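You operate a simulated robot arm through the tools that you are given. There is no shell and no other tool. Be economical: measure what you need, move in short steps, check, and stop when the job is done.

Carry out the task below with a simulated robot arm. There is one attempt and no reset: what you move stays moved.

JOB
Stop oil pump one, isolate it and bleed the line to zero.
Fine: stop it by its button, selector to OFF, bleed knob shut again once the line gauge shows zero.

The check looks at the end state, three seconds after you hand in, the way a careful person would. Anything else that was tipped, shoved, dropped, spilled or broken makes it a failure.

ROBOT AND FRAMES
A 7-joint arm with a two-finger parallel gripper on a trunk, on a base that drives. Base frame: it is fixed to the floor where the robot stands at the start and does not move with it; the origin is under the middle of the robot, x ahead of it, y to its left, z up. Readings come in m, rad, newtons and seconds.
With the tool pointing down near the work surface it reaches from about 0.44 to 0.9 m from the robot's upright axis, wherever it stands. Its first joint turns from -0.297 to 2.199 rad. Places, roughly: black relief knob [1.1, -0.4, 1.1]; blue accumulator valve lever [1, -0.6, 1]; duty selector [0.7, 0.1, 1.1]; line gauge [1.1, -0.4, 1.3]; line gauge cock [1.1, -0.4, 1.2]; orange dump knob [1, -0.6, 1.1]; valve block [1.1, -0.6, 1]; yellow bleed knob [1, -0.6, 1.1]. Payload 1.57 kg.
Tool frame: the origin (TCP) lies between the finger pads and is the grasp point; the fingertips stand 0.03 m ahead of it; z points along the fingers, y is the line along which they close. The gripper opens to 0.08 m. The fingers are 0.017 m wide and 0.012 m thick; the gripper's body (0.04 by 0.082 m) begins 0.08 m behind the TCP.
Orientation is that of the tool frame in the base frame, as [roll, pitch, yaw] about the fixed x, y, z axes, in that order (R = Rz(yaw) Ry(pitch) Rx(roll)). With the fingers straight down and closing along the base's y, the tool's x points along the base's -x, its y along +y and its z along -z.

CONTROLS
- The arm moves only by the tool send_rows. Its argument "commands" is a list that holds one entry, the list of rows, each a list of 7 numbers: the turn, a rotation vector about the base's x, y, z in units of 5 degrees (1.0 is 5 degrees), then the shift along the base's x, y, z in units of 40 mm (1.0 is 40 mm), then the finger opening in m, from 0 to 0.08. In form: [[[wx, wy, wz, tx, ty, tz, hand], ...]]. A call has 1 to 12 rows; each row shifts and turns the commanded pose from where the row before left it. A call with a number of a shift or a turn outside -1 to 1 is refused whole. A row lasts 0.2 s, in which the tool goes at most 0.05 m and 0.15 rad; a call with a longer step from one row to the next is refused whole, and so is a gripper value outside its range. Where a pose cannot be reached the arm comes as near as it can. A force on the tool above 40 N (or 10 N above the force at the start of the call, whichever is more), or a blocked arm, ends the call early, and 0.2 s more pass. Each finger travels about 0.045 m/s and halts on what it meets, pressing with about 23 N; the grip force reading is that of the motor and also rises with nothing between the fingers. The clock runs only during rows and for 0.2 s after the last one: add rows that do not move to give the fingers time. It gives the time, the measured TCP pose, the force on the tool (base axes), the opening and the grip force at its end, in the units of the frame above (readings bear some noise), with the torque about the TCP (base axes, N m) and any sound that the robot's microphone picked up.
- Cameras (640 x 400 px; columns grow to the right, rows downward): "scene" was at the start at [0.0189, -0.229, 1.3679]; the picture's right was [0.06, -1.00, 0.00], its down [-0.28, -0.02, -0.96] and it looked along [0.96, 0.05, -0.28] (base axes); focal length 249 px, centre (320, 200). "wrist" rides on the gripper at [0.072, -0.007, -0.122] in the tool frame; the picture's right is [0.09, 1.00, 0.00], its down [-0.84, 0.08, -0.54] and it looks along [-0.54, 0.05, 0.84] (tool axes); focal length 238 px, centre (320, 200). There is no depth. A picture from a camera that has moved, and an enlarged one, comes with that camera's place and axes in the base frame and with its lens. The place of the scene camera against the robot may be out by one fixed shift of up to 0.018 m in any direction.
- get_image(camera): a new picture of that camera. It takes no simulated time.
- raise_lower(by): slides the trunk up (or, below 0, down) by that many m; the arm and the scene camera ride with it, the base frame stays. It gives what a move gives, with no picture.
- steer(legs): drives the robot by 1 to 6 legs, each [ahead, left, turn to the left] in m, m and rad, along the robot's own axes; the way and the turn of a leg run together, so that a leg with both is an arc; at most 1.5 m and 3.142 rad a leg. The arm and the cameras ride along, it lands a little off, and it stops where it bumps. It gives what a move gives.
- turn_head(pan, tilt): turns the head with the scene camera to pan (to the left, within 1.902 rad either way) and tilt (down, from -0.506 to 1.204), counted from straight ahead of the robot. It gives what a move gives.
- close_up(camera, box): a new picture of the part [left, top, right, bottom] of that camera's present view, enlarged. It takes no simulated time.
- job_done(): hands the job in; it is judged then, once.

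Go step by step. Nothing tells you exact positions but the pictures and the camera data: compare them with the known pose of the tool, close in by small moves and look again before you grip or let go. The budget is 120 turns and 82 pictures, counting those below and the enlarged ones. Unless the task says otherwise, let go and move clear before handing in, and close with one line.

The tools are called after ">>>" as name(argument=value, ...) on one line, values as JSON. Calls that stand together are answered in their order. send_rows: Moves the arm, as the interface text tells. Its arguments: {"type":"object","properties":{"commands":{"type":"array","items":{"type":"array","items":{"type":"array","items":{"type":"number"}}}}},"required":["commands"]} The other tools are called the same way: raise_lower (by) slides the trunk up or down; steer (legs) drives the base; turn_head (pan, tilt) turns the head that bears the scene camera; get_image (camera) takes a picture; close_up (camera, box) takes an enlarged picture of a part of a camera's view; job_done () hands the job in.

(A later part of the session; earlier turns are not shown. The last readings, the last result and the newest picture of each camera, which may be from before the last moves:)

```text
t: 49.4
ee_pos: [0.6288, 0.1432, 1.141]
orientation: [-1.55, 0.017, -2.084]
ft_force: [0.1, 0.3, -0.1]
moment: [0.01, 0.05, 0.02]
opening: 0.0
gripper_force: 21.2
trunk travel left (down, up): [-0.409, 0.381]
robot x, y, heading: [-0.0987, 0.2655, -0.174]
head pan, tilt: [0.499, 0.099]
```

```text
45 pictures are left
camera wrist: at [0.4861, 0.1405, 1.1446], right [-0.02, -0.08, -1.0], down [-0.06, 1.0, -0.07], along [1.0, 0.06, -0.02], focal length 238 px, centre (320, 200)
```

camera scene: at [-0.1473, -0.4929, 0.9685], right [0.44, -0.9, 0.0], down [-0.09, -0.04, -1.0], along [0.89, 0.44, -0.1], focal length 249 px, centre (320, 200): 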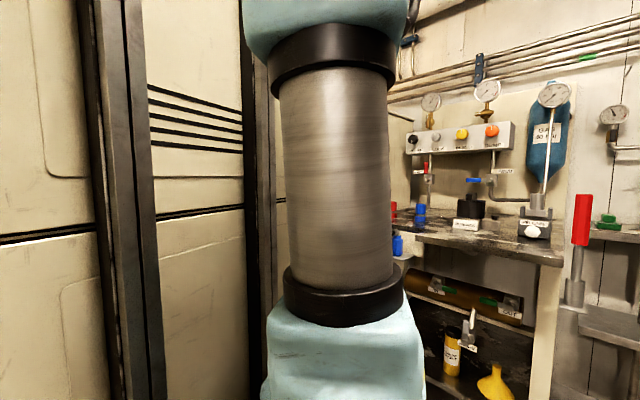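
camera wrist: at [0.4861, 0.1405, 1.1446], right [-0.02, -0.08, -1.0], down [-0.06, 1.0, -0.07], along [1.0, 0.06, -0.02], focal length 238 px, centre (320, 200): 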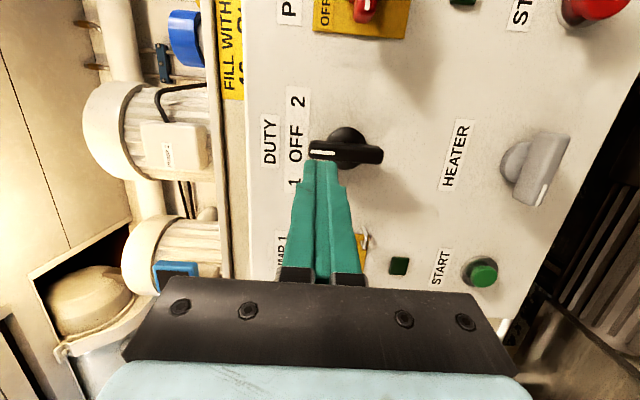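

The roll works, and DUTY clearly points at OFF. I'll roll back, open the fingers, and shift the base left to line up with the isolator at about (0.73, 0.218, 1.115).

>>> send_rows(commands=[[[0.957, -0.29, 0, -0.1, 0, 0, 0], [0.957, -0.29, 0, -0.1, 0, 0, 0], [0.957, -0.29, 0, -0.1, 0, 0, 0], [0.957, -0.29, 0, -0.1, 0, 0, 0], [0.957, -0.29, 0, -0.1, 0, 0, 0], [0.957, -0.29, 0, 0, 0, 0, 0], [0.957, -0.29, 0, 0, 0, 0, 0], [0.957, -0.29, 0, 0, 0, 0, 0], [0.957, -0.29, 0, 0, 0, 0, 0], [0.957, -0.29, 0, 0, 0, 0, 0]]])

>>> send_rows(commands=[[[0.957, -0.29, 0, 0, 0, 0, 0.05], [0.957, -0.29, 0, 0, 0, 0, 0.05], [0.957, -0.29, 0, 0, 0, 0, 0.05], [0.957, -0.29, 0, 0, 0, 0, 0.05], [0.957, -0.29, 0, 0, 0, 0, 0.05], [0.957, -0.29, 0, 0, 0, 0, 0.05], [0.957, -0.29, 0, 0, 0, 0, 0.05], [0.957, -0.29, 0, 0, 0, 0, 0.05]]])

>>> steer(legs=[[0, 0.095, 0]])

>>> get_image(camera="wrist")

```text
t: 51.6
ee_pos: [0.6133, 0.1359, 1.1322]
orientation: [-1.82, 0.858, -2.225]
ft_force: [-0.8, -0.7, 0.6]
moment: [-0.01, 0.01, 0.0]
opening: 0.0
gripper_force: 21.5
trunk travel left (down, up): [-0.409, 0.381]
robot x, y, heading: [-0.0957, 0.2604, -0.18]
head pan, tilt: [0.499, 0.099]
```

```text
t: 53.4
ee_pos: [0.6066, 0.1533, 1.1436]
orientation: [3.074, 1.36, 2.759]
ft_force: [0.5, 0.5, 0.2]
moment: [0.02, 0.01, 0.0]
opening: 0.05
gripper_force: 0.1
trunk travel left (down, up): [-0.409, 0.381]
robot x, y, heading: [-0.0939, 0.262, -0.176]
head pan, tilt: [0.499, 0.099]
```

```text
t: 54.5
ee_pos: [0.6352, 0.2427, 1.1423]
orientation: [3.086, 1.36, 2.765]
ft_force: [1.0, -0.1, 0.3]
moment: [-0.01, -0.01, -0.04]
opening: 0.0499
gripper_force: 0.1
trunk travel left (down, up): [-0.409, 0.381]
robot x, y, heading: [-0.0651, 0.3568, -0.184]
head pan, tilt: [0.499, 0.099]
```

```text
44 pictures are left
camera wrist: at [0.5056, 0.2801, 1.0977], right [0.3, 0.95, -0.08], down [-0.31, 0.18, 0.93], along [0.9, -0.25, 0.35], focal length 238 px, centre (320, 200)
```

wrist: 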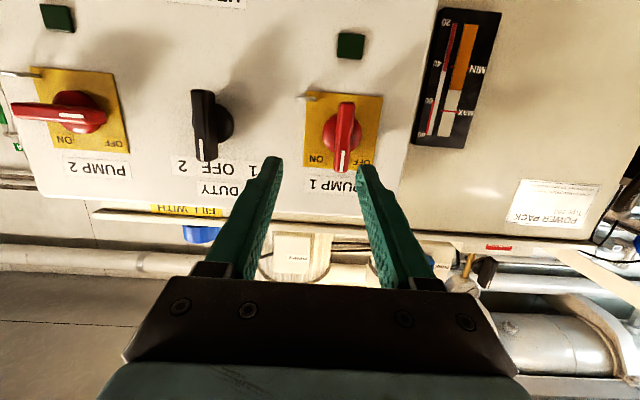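

Well aligned: the handle is slightly to the left and below the finger midline. I'll correct and advance until the fingers straddle the handle.

>>> send_rows(commands=[[[0, 0, 0, 0.065, 0.215, -0.3, 0.055], [0, 0, 0, 0.065, 0.215, -0.3, 0.055], [0, 0, 0, 0.25, -0.076, 0, 0.055], [0, 0, 0, 0.25, -0.076, 0, 0.055], [0, 0, 0, 0.25, -0.076, 0, 0.055], [0, 0, 0, 0.25, -0.076, 0, 0.055], [0, 0, 0, 0.25, -0.076, 0, 0.055]]])

>>> get_image(camera="wrist")

```text
t: 56.1
ee_pos: [0.6896, 0.2439, 1.1174]
orientation: [3.092, 1.36, 2.771]
ft_force: [0.5, 0.0, -0.2]
moment: [0.0, 0.02, 0.01]
opening: 0.0551
gripper_force: 0.1
trunk travel left (down, up): [-0.409, 0.381]
robot x, y, heading: [-0.0628, 0.3541, -0.177]
head pan, tilt: [0.499, 0.099]
```

```text
43 pictures are left
camera wrist: at [0.5607, 0.282, 1.0743], right [0.3, 0.95, -0.08], down [-0.32, 0.18, 0.93], along [0.9, -0.25, 0.35], focal length 238 px, centre (320, 200)
```

wrist: 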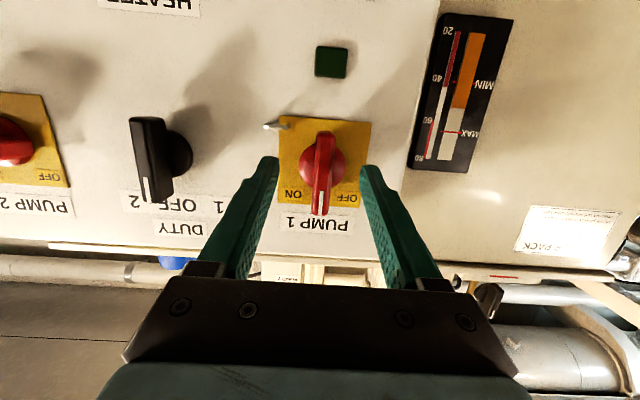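

The handle is centred between the fingers. I'll go 4 mm deeper and close.

>>> send_rows(commands=[[[0, 0, 0, 0.1, -0.03, 0, 0.055], [0, 0, 0, 0, 0, 0, 0.03], [0, 0, 0, 0, 0, 0, 0.0], [0, 0, 0, 0, 0, 0, 0.0], [0, 0, 0, 0, 0, 0, 0.0], [0, 0, 0, 0, 0, 0, 0.0]]])

>>> get_image(camera="wrist")

```text
t: 57.5
ee_pos: [0.694, 0.2449, 1.1176]
orientation: [3.09, 1.359, 2.768]
ft_force: [-0.3, 1.4, -0.7]
moment: [-0.02, -0.02, 0.02]
opening: 0.0
gripper_force: 21.1
trunk travel left (down, up): [-0.409, 0.381]
robot x, y, heading: [-0.0665, 0.3558, -0.182]
head pan, tilt: [0.499, 0.099]
```

```text
42 pictures are left
camera wrist: at [0.5645, 0.2814, 1.0739], right [0.3, 0.95, -0.08], down [-0.32, 0.18, 0.93], along [0.9, -0.25, 0.35], focal length 238 px, centre (320, 200)
```

wrist: 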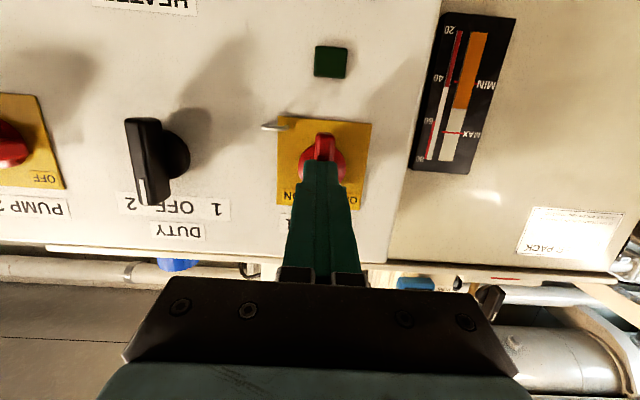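

The fingers closed in front of the handle, so I'm not deep enough. I'll open, go 15 mm further, and close again.

>>> send_rows(commands=[[[0, 0, 0, 0, 0, 0, 0.055], [0, 0, 0, 0, 0, 0, 0.055], [0, 0, 0, 0, 0, 0, 0.055], [0, 0, 0, 0, 0, 0, 0.055], [0, 0, 0, 0.12, -0.036, 0, 0.055], [0, 0, 0, 0.12, -0.036, 0, 0.055], [0, 0, 0, 0.12, -0.036, 0, 0.055]]])

>>> get_image(camera="wrist")

```text
t: 59.1
ee_pos: [0.7096, 0.2401, 1.1175]
orientation: [3.089, 1.36, 2.768]
ft_force: [0.4, 0.3, 0.7]
moment: [-0.02, -0.03, 0.01]
opening: 0.055
gripper_force: 0.0
trunk travel left (down, up): [-0.409, 0.381]
robot x, y, heading: [-0.0674, 0.3573, -0.18]
head pan, tilt: [0.499, 0.099]
```

```text
41 pictures are left
camera wrist: at [0.5792, 0.2774, 1.0745], right [0.3, 0.95, -0.08], down [-0.31, 0.18, 0.93], along [0.9, -0.25, 0.35], focal length 238 px, centre (320, 200)
```

wrist: 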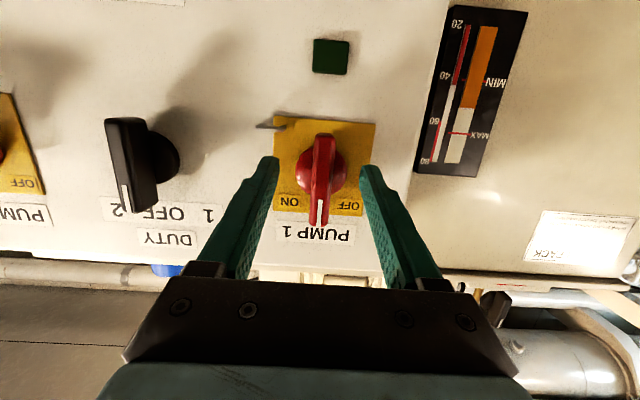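

>>> send_rows(commands=[[[0, 0, 0, 0.12, -0.036, 0, 0.055], [0, 0, 0, 0.08, -0.025, 0, 0.055], [0, 0, 0, 0, 0, 0, 0.03], [0, 0, 0, 0, 0, 0, 0.0], [0, 0, 0, 0, 0, 0, 0.0], [0, 0, 0, 0, 0, 0, 0.0], [0, 0, 0, 0, 0, 0, 0.0]]])

>>> get_image(camera="wrist")

```text
t: 60.7
ee_pos: [0.7182, 0.2383, 1.1177]
orientation: [3.091, 1.36, 2.771]
ft_force: [4.7, 4.7, 1.6]
moment: [-0.35, 0.09, 0.61]
opening: 0.0137
gripper_force: 30.4
trunk travel left (down, up): [-0.409, 0.381]
robot x, y, heading: [-0.0681, 0.357, -0.18]
head pan, tilt: [0.499, 0.099]
```

```text
40 pictures are left
camera wrist: at [0.5874, 0.276, 1.074], right [0.3, 0.95, -0.08], down [-0.32, 0.18, 0.93], along [0.9, -0.25, 0.35], focal length 238 px, centre (320, 200)
```

wrist: 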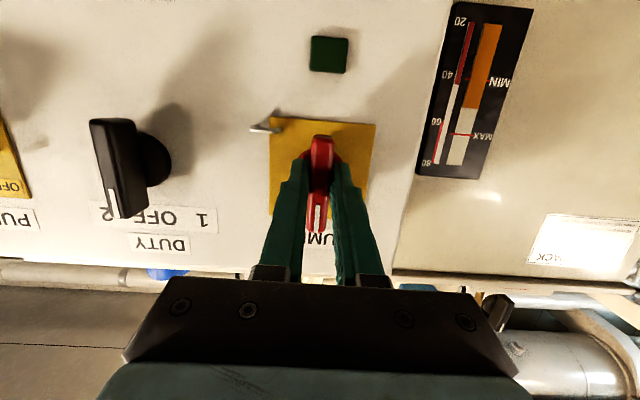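

The handle is gripped (13.7 mm). I'll roll it left in stages.

>>> send_rows(commands=[[[-0.957, 0.29, 0, 0, 0, 0, 0], [-0.957, 0.29, 0, 0, 0, 0, 0], [-0.957, 0.29, 0, 0, 0, 0, 0], [-0.957, 0.29, 0, 0, 0, 0, 0], [-0.957, 0.29, 0, 0, 0, 0, 0], [-0.957, 0.29, 0, 0, 0, 0, 0], [-0.957, 0.29, 0, 0, 0, 0, 0], [-0.957, 0.29, 0, 0, 0, 0, 0], [-0.957, 0.29, 0, 0, 0, 0, 0]]])

>>> get_image(camera="wrist")

```text
t: 62.7
ee_pos: [0.7175, 0.2384, 1.1173]
orientation: [-1.753, 0.777, -2.163]
ft_force: [-7.8, 12.5, -1.2]
moment: [0.27, 0.89, 0.29]
opening: 0.0138
gripper_force: 30.4
trunk travel left (down, up): [-0.409, 0.381]
robot x, y, heading: [-0.0657, 0.3594, -0.183]
head pan, tilt: [0.499, 0.099]
```

```text
39 pictures are left
camera wrist: at [0.5783, 0.2462, 1.0884], right [0.2, 0.62, -0.76], down [-0.13, 0.79, 0.6], along [0.97, -0.02, 0.23], focal length 238 px, centre (320, 200)
```

wrist: 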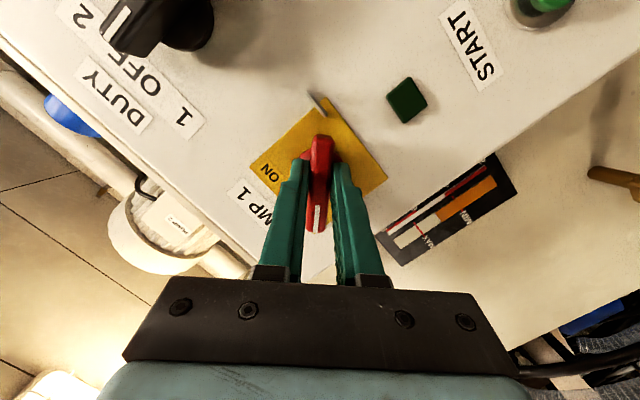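

The isolator is turning with the tool, with low force. I'll continue the second half.

>>> send_rows(commands=[[[-0.957, 0.29, 0, 0, 0, 0, 0], [-0.957, 0.29, 0, 0, 0, 0, 0], [-0.957, 0.29, 0, 0, 0, 0, 0], [-0.957, 0.29, 0, 0, 0, 0, 0], [-0.957, 0.29, 0, 0, 0, 0, 0], [-0.957, 0.29, 0, 0, 0, 0, 0], [-0.957, 0.29, 0, 0, 0, 0, 0], [-0.957, 0.29, 0, 0, 0, 0, 0], [-0.957, 0.29, 0, 0, 0, 0, 0]]])

>>> get_image(camera="wrist")

```text
t: 64.7
ee_pos: [0.7171, 0.2387, 1.118]
orientation: [-1.545, 0.012, -2.074]
ft_force: [-12.5, 9.4, -13.0]
moment: [0.29, 0.89, -0.05]
opening: 0.0148
gripper_force: 30.1
trunk travel left (down, up): [-0.409, 0.381]
robot x, y, heading: [-0.0648, 0.3564, -0.179]
head pan, tilt: [0.499, 0.099]
```

```text
38 pictures are left
camera wrist: at [0.575, 0.2348, 1.1208], right [-0.02, -0.08, -1.0], down [-0.07, 0.99, -0.08], along [1.0, 0.07, -0.02], focal length 238 px, centre (320, 200)
```

wrist: 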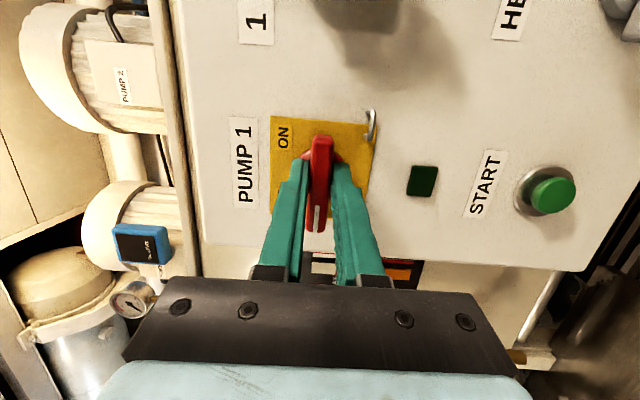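

The handle is now horizontal with its mark to the left. I'll release and back away.

>>> send_rows(commands=[[[0, 0, 0, 0, 0, 0, 0.055], [0, 0, 0, 0, 0, 0, 0.055], [0, 0, 0, 0, 0, 0, 0.055], [0, 0, 0, 0, 0, 0, 0.055], [0, 0, 0, -0.3, 0.09, 0, 0.055], [0, 0, 0, -0.4, 0.12, 0, 0.055], [0, 0, 0, -0.5, 0.15, 0, 0.055], [0, 0, 0, -0.5, 0.15, 0, 0.055]]])

>>> get_image(camera="wrist")

```text
t: 66.7
ee_pos: [0.6603, 0.2311, 1.1049]
orientation: [-1.561, 0.006, -2.12]
ft_force: [-1.0, -0.8, 0.7]
moment: [0.01, 0.03, 0.0]
opening: 0.055
gripper_force: 0.1
trunk travel left (down, up): [-0.409, 0.381]
robot x, y, heading: [-0.068, 0.3575, -0.178]
head pan, tilt: [0.499, 0.099]
stopped in row 8: the arm was blocked; the commanded pose is now the measured one
```

```text
37 pictures are left
camera wrist: at [0.5184, 0.2336, 1.1114], right [-0.04, -0.08, -1.0], down [-0.02, 1.0, -0.08], along [1.0, 0.02, -0.04], focal length 238 px, centre (320, 200)
```

wrist: 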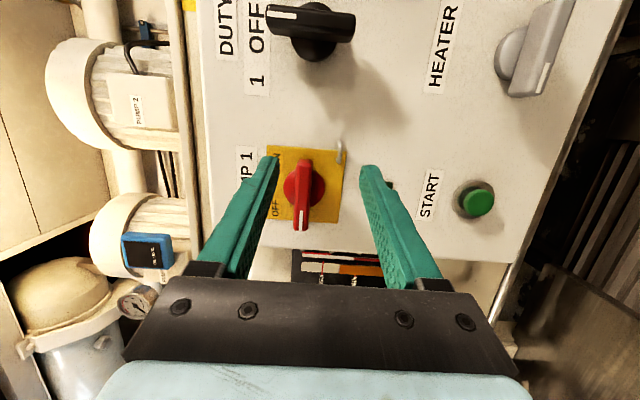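

PUMP 1 is isolated: its mark is at OFF. Next I'll back out and drive right to stand in front of the valve manifold.

>>> steer(legs=[[-0.07, 0, 0], [0, 0, 0.15], [0, -0.9, 0]])

>>> turn_head(pan=0.1, tilt=0.0)

>>> get_image(camera="scene")

>>> get_image(camera="wrist")

```text
t: 67.4
ee_pos: [0.6582, 0.227, 1.1059]
orientation: [-1.562, 0.006, -2.132]
ft_force: [-1.2, 0.2, 0.0]
moment: [-0.03, 0.0, -0.03]
opening: 0.0551
gripper_force: 0.1
trunk travel left (down, up): [-0.409, 0.381]
robot x, y, heading: [-0.0652, 0.357, -0.181]
head pan, tilt: [0.499, 0.099]
stopped in leg 1: the robot was blocked; the commanded pose is now the measured one
```

```text
t: 68.2
ee_pos: [0.6593, 0.2285, 1.1047]
orientation: [-1.563, 0.004, -2.13]
ft_force: [0.3, 0.5, -0.2]
moment: [0.01, -0.01, -0.02]
opening: 0.0547
gripper_force: 0.2
trunk travel left (down, up): [-0.409, 0.381]
robot x, y, heading: [-0.0621, 0.3534, -0.178]
head pan, tilt: [0.099, 0.0]
```

```text
36 pictures are left
camera scene: at [-0.0888, 0.1308, 1.0771], right [-0.08, -1.0, 0.0], down [0.0, 0.0, -1.0], along [1.0, -0.08, 0.0], focal length 249 px, centre (320, 200)
```

scene: 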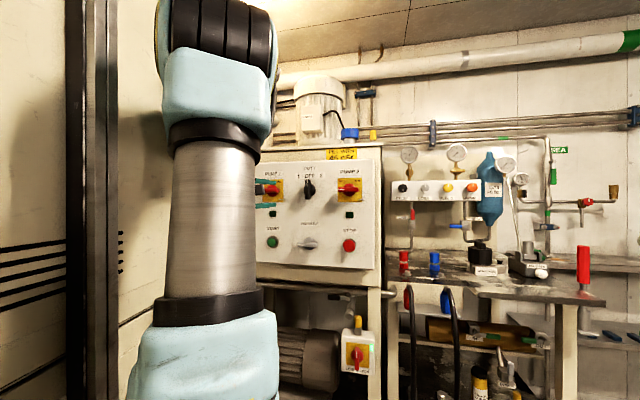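

```text
35 pictures are left
camera wrist: at [0.5171, 0.2313, 1.1115], right [-0.04, -0.08, -1.0], down [-0.02, 1.0, -0.08], along [1.0, 0.01, -0.04], focal length 238 px, centre (320, 200)
```

wrist: 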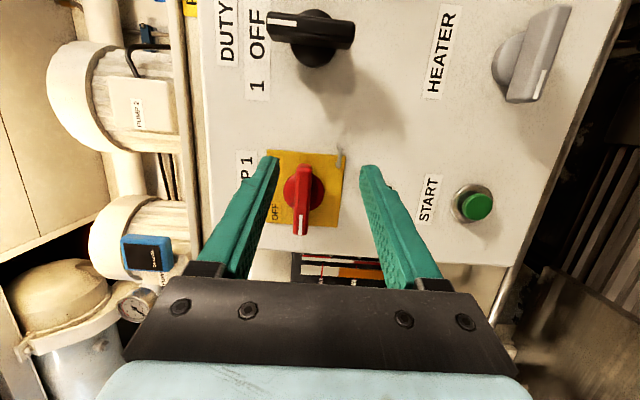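

I'm blocked behind, so I'll fold the arm back instead: unroll and tilt the tool down while retreating, then drive.

>>> send_rows(commands=[[[0.957, -0.29, 0, 0, 0, 0, 0], [0.957, -0.29, 0, 0, 0, 0, 0], [0.957, -0.29, 0, 0, 0, 0, 0], [0.957, -0.29, 0, 0, 0, 0, 0], [0.957, -0.29, 0, 0, 0, 0, 0], [0.957, -0.29, 0, 0, 0, 0, 0], [0.957, -0.29, 0, 0, 0, 0, 0], [0.957, -0.29, 0, 0, 0, 0, 0], [0.957, -0.29, 0, 0, 0, 0, 0]]])

>>> send_rows(commands=[[[0.957, -0.29, 0, 0, 0, 0, 0], [0.957, -0.29, 0, 0, 0, 0, 0], [0.957, -0.29, 0, 0, 0, 0, 0], [0.957, -0.29, 0, 0, 0, 0, 0], [0.957, -0.29, 0, 0, 0, 0, 0], [0.957, -0.29, 0, 0, 0, 0, 0], [0.957, -0.29, 0, 0, 0, 0, 0], [0.957, -0.29, 0, 0, 0, 0, 0]]])

>>> send_rows(commands=[[[0.2, 0.97, 0, -0.25, 0, 0.2, 0], [0.2, 0.97, 0, -0.25, 0, 0.2, 0], [0.2, 0.97, 0, -0.25, 0, 0.2, 0], [0.2, 0.97, 0, -0.25, 0, 0.2, 0], [0.2, 0.97, 0, -0.25, 0, 0.2, 0], [0.2, 0.97, 0, -0.25, 0, 0.2, 0], [0.2, 0.97, 0, -0.25, 0, 0.2, 0], [0.2, 0.97, 0, -0.25, 0, 0.2, 0]]])

```text
t: 70.2
ee_pos: [0.6575, 0.2317, 1.1089]
orientation: [-1.816, 0.762, -2.228]
ft_force: [0.0, 0.0, -0.5]
moment: [0.02, -0.05, -0.03]
opening: 0.0
gripper_force: 20.9
trunk travel left (down, up): [-0.409, 0.381]
robot x, y, heading: [-0.0613, 0.3551, -0.182]
head pan, tilt: [0.099, 0.0]
```

```text
t: 72.0
ee_pos: [0.6567, 0.2298, 1.1072]
orientation: [-2.834, 1.295, 3.129]
ft_force: [-0.4, 0.1, 0.1]
moment: [0.01, 0.02, -0.01]
opening: 0.0
gripper_force: 21.5
trunk travel left (down, up): [-0.409, 0.381]
robot x, y, heading: [-0.0669, 0.3559, -0.18]
head pan, tilt: [0.099, 0.0]
```

```text
t: 73.8
ee_pos: [0.5773, 0.2308, 1.17]
orientation: [-2.983, 0.605, 3.005]
ft_force: [-0.2, 0.5, 0.0]
moment: [-0.01, 0.03, 0.01]
opening: 0.0
gripper_force: 20.8
trunk travel left (down, up): [-0.409, 0.381]
robot x, y, heading: [-0.0646, 0.3585, -0.184]
head pan, tilt: [0.099, 0.0]
```

Tool is clear. Now I'll drive right past the panel and straighten up.

>>> steer(legs=[[0.06, -0.4, 0], [0, 0, 0.18], [0, -0.45, 0]])

>>> get_image(camera="scene")

```text
t: 79.4
ee_pos: [0.5721, -0.5064, 1.17]
orientation: [-2.982, 0.608, -3.101]
ft_force: [-0.1, 0.6, 0.8]
moment: [0.0, 0.0, -0.02]
opening: 0.0001
gripper_force: 21.1
trunk travel left (down, up): [-0.409, 0.381]
robot x, y, heading: [-0.0836, -0.4948, -0.005]
head pan, tilt: [0.099, 0.0]
```

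```text
34 pictures are left
camera scene: at [-0.0677, -0.7218, 1.0775], right [0.1, -1.0, 0.0], down [0.0, 0.0, -1.0], along [1.0, 0.1, 0.0], focal length 249 px, centre (320, 200)
```

scene: 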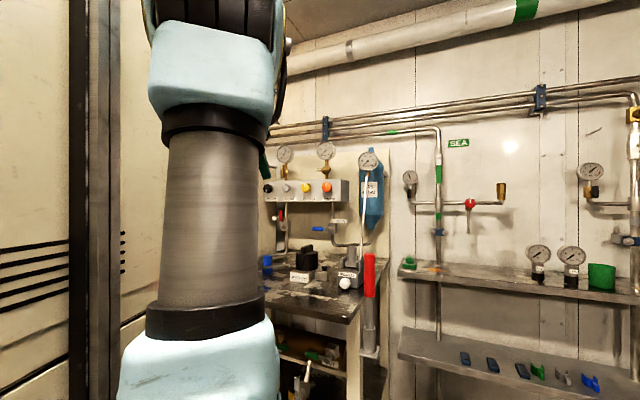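

Triangulated: the bleed knob is at about (1.014, -0.552, 1.134), and the manifold face is yawed like the panel. The table edge is near x = 0.6. I'll drive ahead carefully.

>>> steer(legs=[[0.2, -0.03, 0]])

>>> turn_head(pan=0.15, tilt=0.1)

>>> get_image(camera="scene")

>>> get_image(camera="wrist")

```text
t: 81.0
ee_pos: [0.7695, -0.5357, 1.1711]
orientation: [-2.984, 0.61, -3.101]
ft_force: [0.1, -0.6, -0.1]
moment: [0.01, 0.0, 0.04]
opening: 0.0
gripper_force: 21.7
trunk travel left (down, up): [-0.409, 0.381]
robot x, y, heading: [0.1163, -0.5298, -0.001]
head pan, tilt: [0.099, 0.0]
```

```text
t: 81.6
ee_pos: [0.7692, -0.5367, 1.1713]
orientation: [-2.983, 0.609, -3.102]
ft_force: [-0.8, 0.6, 0.4]
moment: [-0.01, -0.01, 0.0]
opening: 0.0
gripper_force: 21.2
trunk travel left (down, up): [-0.409, 0.381]
robot x, y, heading: [0.1161, -0.5273, -0.011]
head pan, tilt: [0.15, 0.099]
```

```text
33 pictures are left
camera scene: at [0.1301, -0.7473, 1.0685], right [0.15, -0.99, 0.0], down [-0.1, -0.01, -1.0], along [0.98, 0.14, -0.1], focal length 249 px, centre (320, 200)
```

scene: 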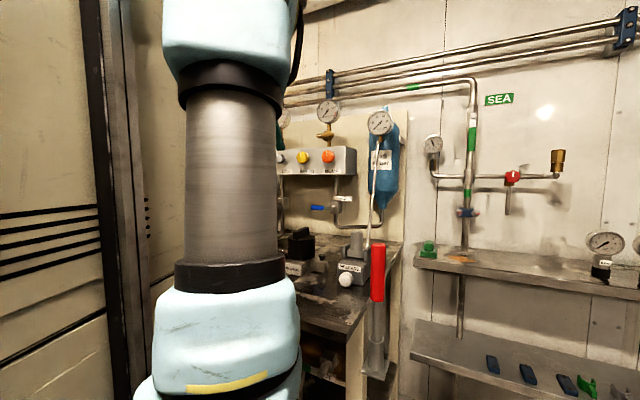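

```text
32 pictures are left
camera wrist: at [0.6394, -0.5282, 1.2302], right [-0.02, 0.98, -0.18], down [0.38, 0.18, 0.91], along [0.92, -0.05, -0.38], focal length 238 px, centre (320, 200)
```

wrist: 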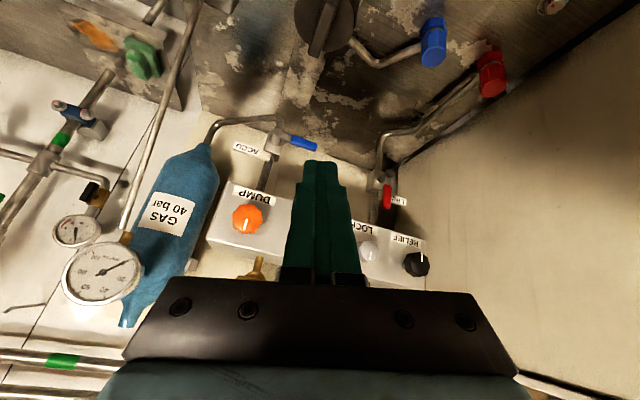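

All positions agree: bleed knob at about (1.014, -0.552, 1.14). I'll bring the tool horizontal along the manifold normal, to a 9 cm standoff.

>>> send_rows(commands=[[[-0.01, -0.966, -0.243, 0.3, 0.03, -0.07, 0], [-0.01, -0.966, -0.243, 0.3, 0.03, -0.07, 0], [-0.01, -0.966, -0.243, 0.3, 0.03, -0.07, 0], [-0.01, -0.966, -0.243, 0.3, 0.03, -0.07, 0], [-0.01, -0.966, -0.243, 0.3, 0.03, -0.07, 0], [-0.01, -0.966, -0.243, 0.3, 0.03, -0.07, 0], [-0.01, -0.966, -0.243, 0.3, 0.03, -0.07, 0], [-0.01, -0.966, -0.243, 0.3, 0.03, -0.07, 0], [-0.01, -0.966, -0.243, 0.3, 0.03, -0.07, 0]]])

>>> get_image(camera="wrist")

```text
t: 83.6
ee_pos: [0.877, -0.5246, 1.1462]
orientation: [3.128, 1.365, 2.828]
ft_force: [0.2, 0.3, 0.6]
moment: [0.01, -0.01, -0.01]
opening: 0.0001
gripper_force: 21.3
trunk travel left (down, up): [-0.409, 0.381]
robot x, y, heading: [0.1081, -0.523, 0.002]
head pan, tilt: [0.15, 0.099]
```

```text
31 pictures are left
camera wrist: at [0.7467, -0.4909, 1.1009], right [0.28, 0.96, -0.09], down [-0.32, 0.18, 0.93], along [0.91, -0.23, 0.36], focal length 238 px, centre (320, 200)
```

wrist: 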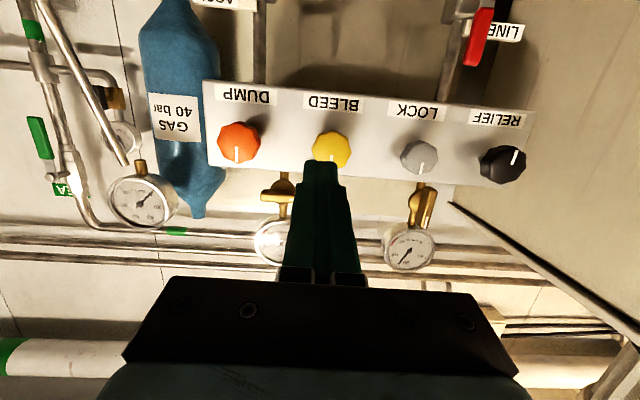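

Very good view. I'll enlarge the knobs and gauges before touching anything.

>>> close_up(camera="wrist", box=[200, 80, 540, 280])

```text
1.88 times, centred on (370, 180) of wrist
camera zoom: at [0.7467, -0.4909, 1.1009], right [0.28, 0.96, -0.09], down [-0.32, 0.18, 0.93], along [0.91, -0.23, 0.36], focal length 449 px, centre (226, 238)
```

zoom: 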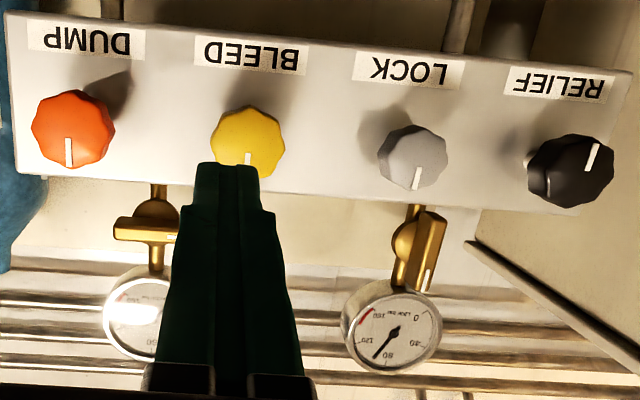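

The line gauge reads about 90, and BLEED, DUMP and LOCK marks are all up (shut). I'll drive 7 cm closer and open the fingers.

>>> steer(legs=[[0.07, 0.0, 0]])

>>> send_rows(commands=[[[0, 0, 0, 0, 0, 0, 0.065], [0, 0, 0, 0, 0, 0, 0.065], [0, 0, 0, 0, 0, 0, 0.065], [0, 0, 0, 0, 0, 0, 0.065]]])

>>> get_image(camera="wrist")

```text
t: 84.6
ee_pos: [0.9468, -0.5267, 1.1452]
orientation: [3.135, 1.364, 2.83]
ft_force: [-0.5, 0.6, 0.6]
moment: [-0.02, 0.04, 0.03]
opening: 0.0003
gripper_force: 21.1
trunk travel left (down, up): [-0.409, 0.381]
robot x, y, heading: [0.1837, -0.5278, -0.004]
head pan, tilt: [0.15, 0.099]
```

```text
t: 85.6
ee_pos: [0.9475, -0.526, 1.1459]
orientation: [3.133, 1.363, 2.832]
ft_force: [-0.8, -0.4, 0.2]
moment: [-0.01, -0.02, 0.03]
opening: 0.0651
gripper_force: 0.2
trunk travel left (down, up): [-0.409, 0.381]
robot x, y, heading: [0.1841, -0.5298, -0.002]
head pan, tilt: [0.15, 0.099]
```

```text
29 pictures are left
camera wrist: at [0.8167, -0.4915, 1.101], right [0.28, 0.96, -0.09], down [-0.32, 0.18, 0.93], along [0.91, -0.23, 0.36], focal length 238 px, centre (320, 200)
```

wrist: 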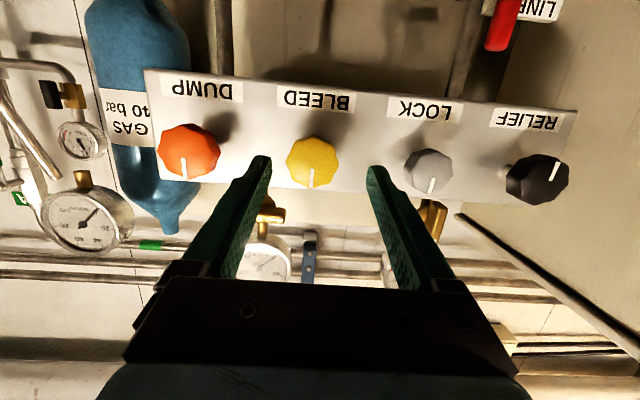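

The bleed knob front is at about (1.0, -0.547, 1.142), about 41 mm wide, and centred. I'll advance 4.5 cm and grip.

>>> send_rows(commands=[[[0, 0, 0, 0.18, -0.18, 0.03, 0.065], [0, 0, 0, 0.215, -0.065, 0.02, 0.065], [0, 0, 0, 0.215, -0.065, 0, 0.065], [0, 0, 0, 0.215, -0.065, 0, 0.065], [0, 0, 0, 0.215, -0.065, 0, 0.065]]])

>>> get_image(camera="wrist")

```text
t: 86.8
ee_pos: [0.9887, -0.5418, 1.1471]
orientation: [3.133, 1.363, 2.831]
ft_force: [-0.4, 0.0, -0.8]
moment: [-0.02, -0.01, 0.01]
opening: 0.0651
gripper_force: 0.0
trunk travel left (down, up): [-0.409, 0.381]
robot x, y, heading: [0.1844, -0.5269, -0.002]
head pan, tilt: [0.15, 0.099]
```

```text
28 pictures are left
camera wrist: at [0.8581, -0.5087, 1.103], right [0.28, 0.96, -0.09], down [-0.32, 0.18, 0.93], along [0.91, -0.23, 0.36], focal length 238 px, centre (320, 200)
```

wrist: 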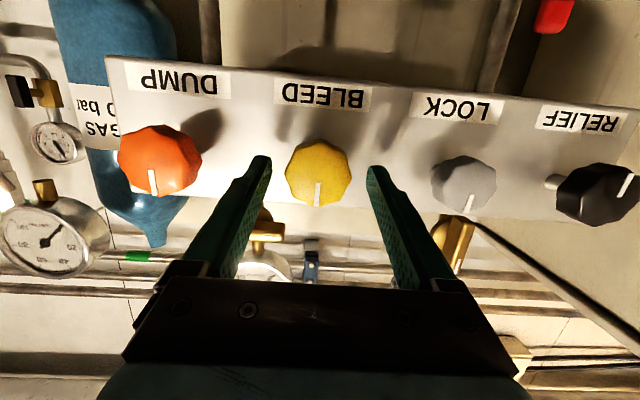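

>>> send_rows(commands=[[[0, 0, 0, 0.19, -0.058, 0, 0.065], [0, 0, 0, 0.17, -0.052, 0, 0.065], [0, 0, 0, 0, 0, 0, 0.065]]])

>>> get_image(camera="wrist")

```text
t: 87.6
ee_pos: [1.0028, -0.548, 1.1477]
orientation: [3.132, 1.363, 2.832]
ft_force: [0.0, -0.1, 0.6]
moment: [0.01, 0.01, 0.0]
opening: 0.0651
gripper_force: 0.1
trunk travel left (down, up): [-0.409, 0.381]
robot x, y, heading: [0.1834, -0.5243, -0.003]
head pan, tilt: [0.15, 0.099]
```

```text
27 pictures are left
camera wrist: at [0.8729, -0.5131, 1.1026], right [0.28, 0.96, -0.09], down [-0.32, 0.18, 0.93], along [0.91, -0.23, 0.36], focal length 238 px, centre (320, 200)
```

wrist: 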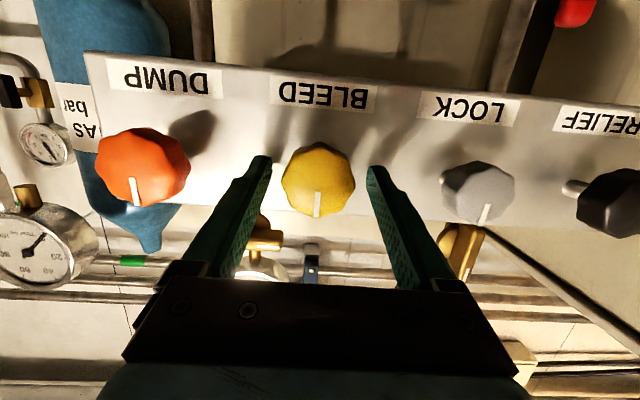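

Cues suggest the knob now sits about 15 mm inside the fingertips. Closing.

>>> send_rows(commands=[[[0, 0, 0, 0, 0, 0, 0.045], [0, 0, 0, 0, 0, 0, 0.02], [0, 0, 0, 0, 0, 0, 0.0], [0, 0, 0, 0, 0, 0, 0.0], [0, 0, 0, 0, 0, 0, 0.0]]])

>>> get_image(camera="wrist")

```text
t: 88.8
ee_pos: [1.0028, -0.5488, 1.1481]
orientation: [3.134, 1.362, 2.828]
ft_force: [-4.4, -7.2, -1.7]
moment: [-0.08, -0.01, -1.12]
opening: 0.0419
gripper_force: 44.3
trunk travel left (down, up): [-0.409, 0.381]
robot x, y, heading: [0.1845, -0.5266, -0.0]
head pan, tilt: [0.15, 0.099]
```

```text
26 pictures are left
camera wrist: at [0.8728, -0.5143, 1.1026], right [0.28, 0.96, -0.09], down [-0.32, 0.18, 0.93], along [0.91, -0.23, 0.36], focal length 238 px, centre (320, 200)
```

wrist: 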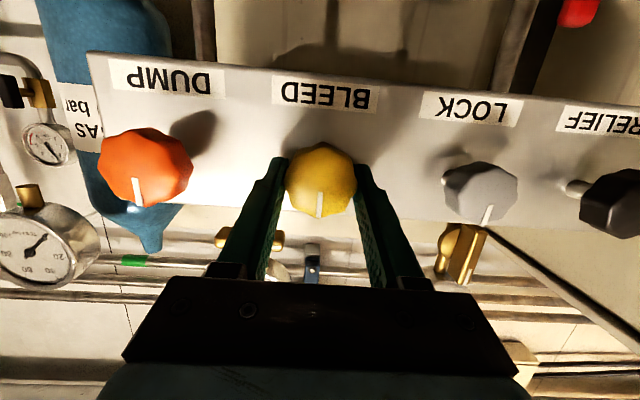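

Gripped at 42 mm. I'll turn it counter-clockwise 45° and check the gauge.

>>> send_rows(commands=[[[-0.957, 0.29, 0, 0, 0, 0, 0], [-0.957, 0.29, 0, 0, 0, 0, 0], [-0.957, 0.29, 0, 0, 0, 0, 0], [-0.957, 0.29, 0, 0, 0, 0, 0], [-0.957, 0.29, 0, 0, 0, 0, 0], [-0.957, 0.29, 0, 0, 0, 0, 0], [-0.957, 0.29, 0, 0, 0, 0, 0], [-0.957, 0.29, 0, 0, 0, 0, 0], [-0.957, 0.29, 0, 0, 0, 0, 0]]])

>>> get_image(camera="wrist")

```text
t: 90.8
ee_pos: [1.0047, -0.5462, 1.1456]
orientation: [-1.771, 0.765, -2.155]
ft_force: [18.7, 11.4, -4.9]
moment: [0.05, -0.05, -0.91]
opening: 0.0419
gripper_force: 45.7
trunk travel left (down, up): [-0.409, 0.381]
robot x, y, heading: [0.1818, -0.5287, -0.005]
head pan, tilt: [0.15, 0.099]
```

```text
25 pictures are left
camera wrist: at [0.8646, -0.5408, 1.1186], right [0.17, 0.62, -0.77], down [-0.14, 0.79, 0.6], along [0.98, 0.0, 0.22], focal length 238 px, centre (320, 200)
```

wrist: 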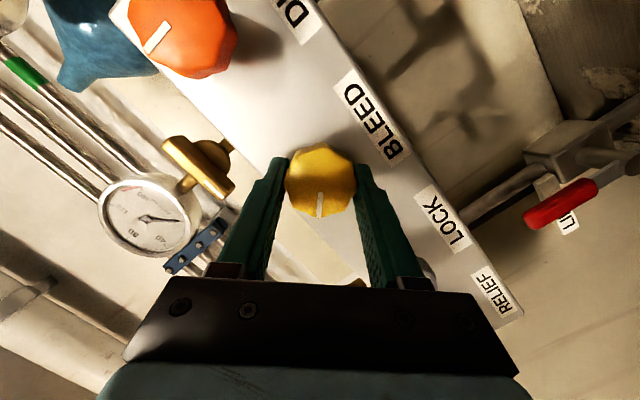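

The knob turned with the tool. I'll go on to 90° and then look at the line gauge with the scene camera.

>>> send_rows(commands=[[[-0.957, 0.29, 0, 0, 0, 0, 0], [-0.957, 0.29, 0, 0, 0, 0, 0], [-0.957, 0.29, 0, 0, 0, 0, 0], [-0.957, 0.29, 0, 0, 0, 0, 0], [-0.957, 0.29, 0, 0, 0, 0, 0], [-0.957, 0.29, 0, 0, 0, 0, 0], [-0.957, 0.29, 0, 0, 0, 0, 0], [-0.957, 0.29, 0, 0, 0, 0, 0], [-0.957, 0.29, 0, 0, 0, 0, 0]]])

>>> turn_head(pan=0.3, tilt=0.0)

>>> get_image(camera="scene")

```text
t: 92.4
ee_pos: [1.0039, -0.5445, 1.1426]
orientation: [-1.613, 0.203, -2.073]
ft_force: [9.6, 2.2, -6.0]
moment: [-0.33, -1.09, 0.63]
opening: 0.0418
gripper_force: 45.6
trunk travel left (down, up): [-0.409, 0.381]
robot x, y, heading: [0.186, -0.5248, -0.01]
head pan, tilt: [0.15, 0.099]
stopped in row 7: the force on the tool passed its limit at 40 N (the readings are from after the stop); the commanded pose is now the measured one
```

```text
t: 93.1
ee_pos: [1.0047, -0.544, 1.1433]
orientation: [-1.615, 0.202, -2.073]
ft_force: [15.1, 4.2, -6.2]
moment: [-0.08, -0.37, 0.95]
opening: 0.0418
gripper_force: 45.1
trunk travel left (down, up): [-0.409, 0.381]
robot x, y, heading: [0.1853, -0.5253, -0.004]
head pan, tilt: [0.3, 0.0]
```

```text
24 pictures are left
camera scene: at [0.196, -0.7344, 1.0775], right [0.29, -0.96, 0.0], down [0.0, 0.0, -1.0], along [0.96, 0.29, 0.0], focal length 249 px, centre (320, 200)
```

scene: 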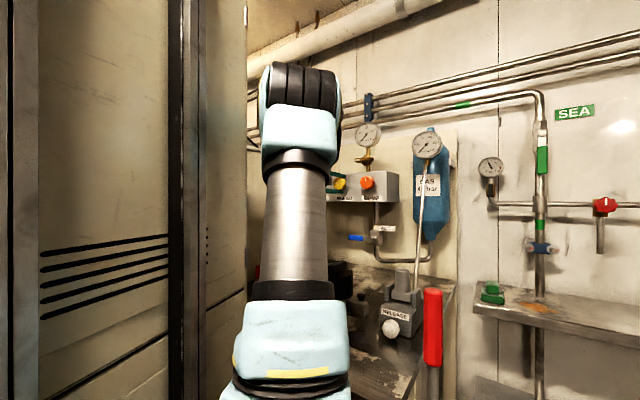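

It's about 75–80° open. The arm hides the line gauge, so I'll release, back off, unroll, and use the wrist camera.

>>> send_rows(commands=[[[0, 0, 0, 0, 0, 0, 0.065], [0, 0, 0, 0, 0, 0, 0.065], [0, 0, 0, 0, 0, 0, 0.065], [0, 0, 0, -0.3, 0.09, 0, 0.065], [0, 0, 0, -0.4, 0.12, 0, 0.065], [0, 0, 0, -0.4, 0.12, 0, 0.065], [0, 0, 0, -0.4, 0.12, 0, 0.065]]])

>>> get_image(camera="wrist")

>>> send_rows(commands=[[[0.957, -0.29, 0, 0, 0, 0, 0.065], [0.957, -0.29, 0, 0, 0, 0, 0.065], [0.957, -0.29, 0, 0, 0, 0, 0.065], [0.957, -0.29, 0, 0, 0, 0, 0.065], [0.957, -0.29, 0, 0, 0, 0, 0.065], [0.957, -0.29, 0, 0, 0, 0, 0.065], [0.957, -0.29, 0, 0, 0, 0, 0.065], [0.957, -0.29, 0, 0, 0, 0, 0.065], [0.957, -0.29, 0, 0, 0, 0, 0.065], [0.957, -0.29, 0, 0, 0, 0, 0.065], [0.957, -0.29, 0, 0, 0, 0, 0.065], [0.957, -0.29, 0, 0, 0, 0, 0.065]]])

>>> get_image(camera="wrist")

```text
t: 94.7
ee_pos: [0.9438, -0.527, 1.1435]
orientation: [-1.61, 0.204, -2.073]
ft_force: [0.4, -0.7, -0.4]
moment: [0.02, -0.01, 0.01]
opening: 0.0651
gripper_force: 0.1
trunk travel left (down, up): [-0.409, 0.381]
robot x, y, heading: [0.183, -0.5303, -0.001]
head pan, tilt: [0.3, 0.0]
```

```text
23 pictures are left
camera wrist: at [0.801, -0.5315, 1.1421], right [0.02, 0.12, -0.99], down [-0.08, 0.99, 0.11], along [1.0, 0.07, 0.03], focal length 238 px, centre (320, 200)
```

wrist: 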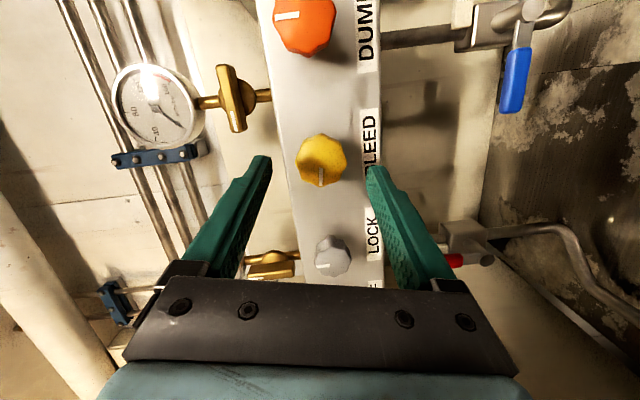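

```text
t: 97.3
ee_pos: [0.9425, -0.5274, 1.1437]
orientation: [-2.128, 1.2, -2.457]
ft_force: [0.6, 0.0, -0.4]
moment: [0.01, -0.01, 0.01]
opening: 0.0648
gripper_force: 0.1
trunk travel left (down, up): [-0.409, 0.381]
robot x, y, heading: [0.1841, -0.5264, 0.0]
head pan, tilt: [0.3, 0.0]
```

```text
22 pictures are left
camera wrist: at [0.8082, -0.5071, 1.1035], right [0.25, 0.88, -0.39], down [-0.24, 0.45, 0.86], along [0.94, -0.12, 0.33], focal length 238 px, centre (320, 200)
```

wrist: 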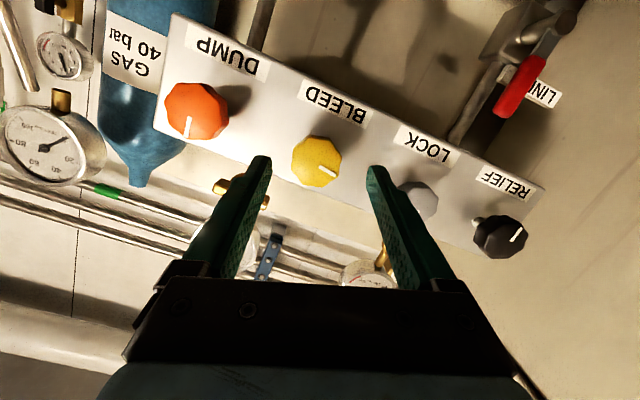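

BLEED is open, its mark about 80° left. I'll unroll fully and close the fingers to see the line gauge.

>>> send_rows(commands=[[[0.957, -0.29, 0, -0.2, 0.06, 0, 0], [0.957, -0.29, 0, -0.2, 0.06, 0, 0], [0.957, -0.29, 0, -0.2, 0.06, 0, 0], [0, 0, 0, -0.2, 0.06, 0, 0], [0, 0, 0, 0, 0, 0, 0]]])

>>> close_up(camera="wrist", box=[200, 80, 540, 280])

```text
t: 98.5
ee_pos: [0.9157, -0.5223, 1.1419]
orientation: [-2.893, 1.356, 3.082]
ft_force: [0.2, 0.6, 1.4]
moment: [-0.01, 0.01, 0.03]
opening: 0.0
gripper_force: 21.5
trunk travel left (down, up): [-0.409, 0.381]
robot x, y, heading: [0.1879, -0.5271, 0.002]
head pan, tilt: [0.3, 0.0]
```

```text
1.88 times, centred on (370, 180) of wrist
camera zoom: at [0.7836, -0.4904, 1.0983], right [0.28, 0.95, -0.14], down [-0.3, 0.23, 0.93], along [0.91, -0.21, 0.35], focal length 449 px, centre (226, 238)
```

zoom: 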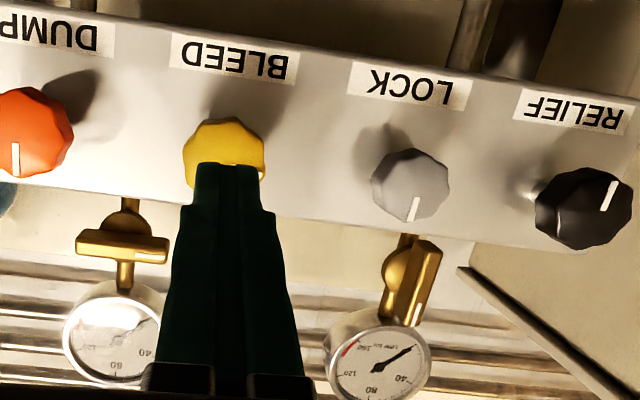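

The line gauge has dropped from about 90 to near the bottom. I'll wait a bit and read it again.

>>> send_rows(commands=[[[0, 0, 0, 0, 0, 0, 0], [0, 0, 0, 0, 0, 0, 0], [0, 0, 0, 0, 0, 0, 0], [0, 0, 0, 0, 0, 0, 0], [0, 0, 0, 0, 0, 0, 0], [0, 0, 0, 0, 0, 0, 0], [0, 0, 0, 0, 0, 0, 0], [0, 0, 0, 0, 0, 0, 0], [0, 0, 0, 0, 0, 0, 0], [0, 0, 0, 0, 0, 0, 0], [0, 0, 0, 0, 0, 0, 0], [0, 0, 0, 0, 0, 0, 0]]])

>>> close_up(camera="wrist", box=[340, 200, 460, 290])

```text
t: 101.1
ee_pos: [0.9149, -0.5217, 1.1426]
orientation: [-2.892, 1.356, 3.089]
ft_force: [-0.1, -0.3, 0.0]
moment: [-0.01, 0.0, 0.01]
opening: 0.0002
gripper_force: 21.4
trunk travel left (down, up): [-0.409, 0.381]
robot x, y, heading: [0.1842, -0.5276, 0.003]
head pan, tilt: [0.3, 0.0]
```

```text
4.44 times, centred on (400, 245) of wrist
camera zoom: at [0.783, -0.4904, 1.0985], right [0.27, 0.95, -0.14], down [-0.3, 0.23, 0.93], along [0.91, -0.21, 0.35], focal length 1059 px, centre (-36, 0)
```

zoom: 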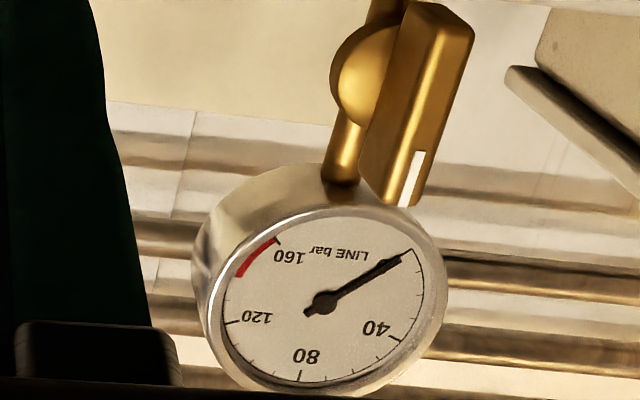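

The needle sits on the zero tick, so the line gauge shows 0. I'll retrace: roll back to the gripping angle, go in, grip, and turn the knob shut.

>>> send_rows(commands=[[[-0.957, 0.29, 0, 0, 0, 0, 0.065], [-0.957, 0.29, 0, 0, 0, 0, 0.065], [-0.957, 0.29, 0, 0, 0, 0, 0.065], [-0.957, 0.29, 0, 0, 0, 0, 0.065], [-0.957, 0.29, 0, 0, 0, 0, 0.065], [-0.957, 0.29, 0, 0, 0, 0, 0.065], [-0.957, 0.29, 0, 0, 0, 0, 0.065], [-0.957, 0.29, 0, 0, 0, 0, 0.065], [-0.957, 0.29, 0, 0, 0, 0, 0.065], [-0.957, 0.29, 0, 0, 0, 0, 0.065], [-0.957, 0.29, 0, 0, 0, 0, 0.065], [-0.957, 0.29, 0, 0, 0, 0, 0.065]]])

>>> send_rows(commands=[[[-0.957, 0.29, 0, 0, 0, 0, 0.065], [-0.957, 0.29, 0, 0, 0, 0, 0.065], [-0.957, 0.29, 0, 0, 0, 0, 0.065], [0, 0, 0, 0.4, -0.12, 0, 0.065], [0, 0, 0, 0.4, -0.12, 0, 0.065]]])

>>> get_image(camera="wrist")

```text
t: 103.7
ee_pos: [0.9163, -0.5375, 1.1453]
orientation: [-1.674, 0.466, -2.118]
ft_force: [-0.5, -1.0, 0.1]
moment: [0.02, 0.02, 0.01]
opening: 0.0651
gripper_force: 0.0
trunk travel left (down, up): [-0.409, 0.381]
robot x, y, heading: [0.1858, -0.5284, -0.007]
head pan, tilt: [0.3, 0.0]
```

```text
t: 104.9
ee_pos: [0.9433, -0.5223, 1.1419]
orientation: [-1.612, 0.201, -2.066]
ft_force: [-0.4, 0.2, 1.2]
moment: [0.04, 0.02, 0.0]
opening: 0.0649
gripper_force: 0.0
trunk travel left (down, up): [-0.409, 0.381]
robot x, y, heading: [0.1846, -0.5271, -0.005]
head pan, tilt: [0.3, 0.0]
```

```text
19 pictures are left
camera wrist: at [0.8012, -0.5285, 1.1404], right [0.02, 0.11, -0.99], down [-0.08, 0.99, 0.11], along [1.0, 0.08, 0.02], focal length 238 px, centre (320, 200)
```

wrist: 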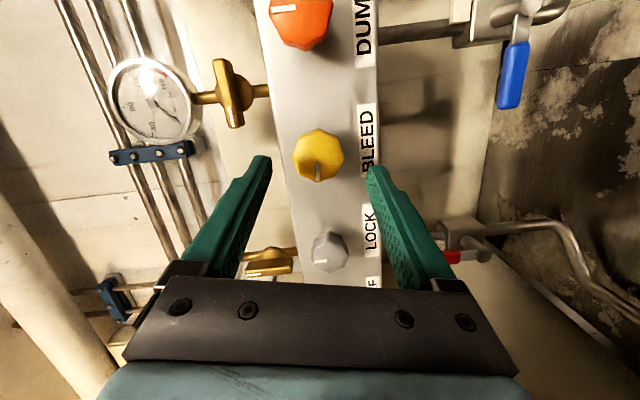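

Nearly the same as before, just about 4 mm left. I'll correct that, advance, and grip.

>>> send_rows(commands=[[[0, 0, 0, 0.4, -0.2, 0, 0.065], [0, 0, 0, 0.4, -0.12, 0, 0.065], [0, 0, 0, 0.4, -0.12, 0, 0.065], [0, 0, 0, 0.3, -0.09, 0, 0.065], [0, 0, 0, 0, 0, 0, 0.045], [0, 0, 0, 0, 0, 0, 0.02], [0, 0, 0, 0, 0, 0, 0], [0, 0, 0, 0, 0, 0, 0], [0, 0, 0, 0, 0, 0, 0]]])

>>> get_image(camera="wrist")

```text
t: 106.9
ee_pos: [1.0027, -0.5459, 1.1429]
orientation: [-1.614, 0.203, -2.073]
ft_force: [-2.0, 1.7, -13.0]
moment: [-0.22, -0.56, 0.4]
opening: 0.0417
gripper_force: 45.0
trunk travel left (down, up): [-0.409, 0.381]
robot x, y, heading: [0.1843, -0.5321, 0.002]
head pan, tilt: [0.3, 0.0]
```

```text
18 pictures are left
camera wrist: at [0.8606, -0.5529, 1.14], right [0.02, 0.12, -0.99], down [-0.08, 0.99, 0.12], along [1.0, 0.08, 0.02], focal length 238 px, centre (320, 200)
```

wrist: 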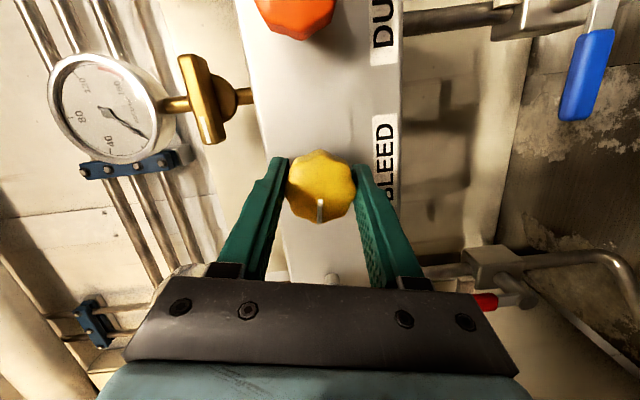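

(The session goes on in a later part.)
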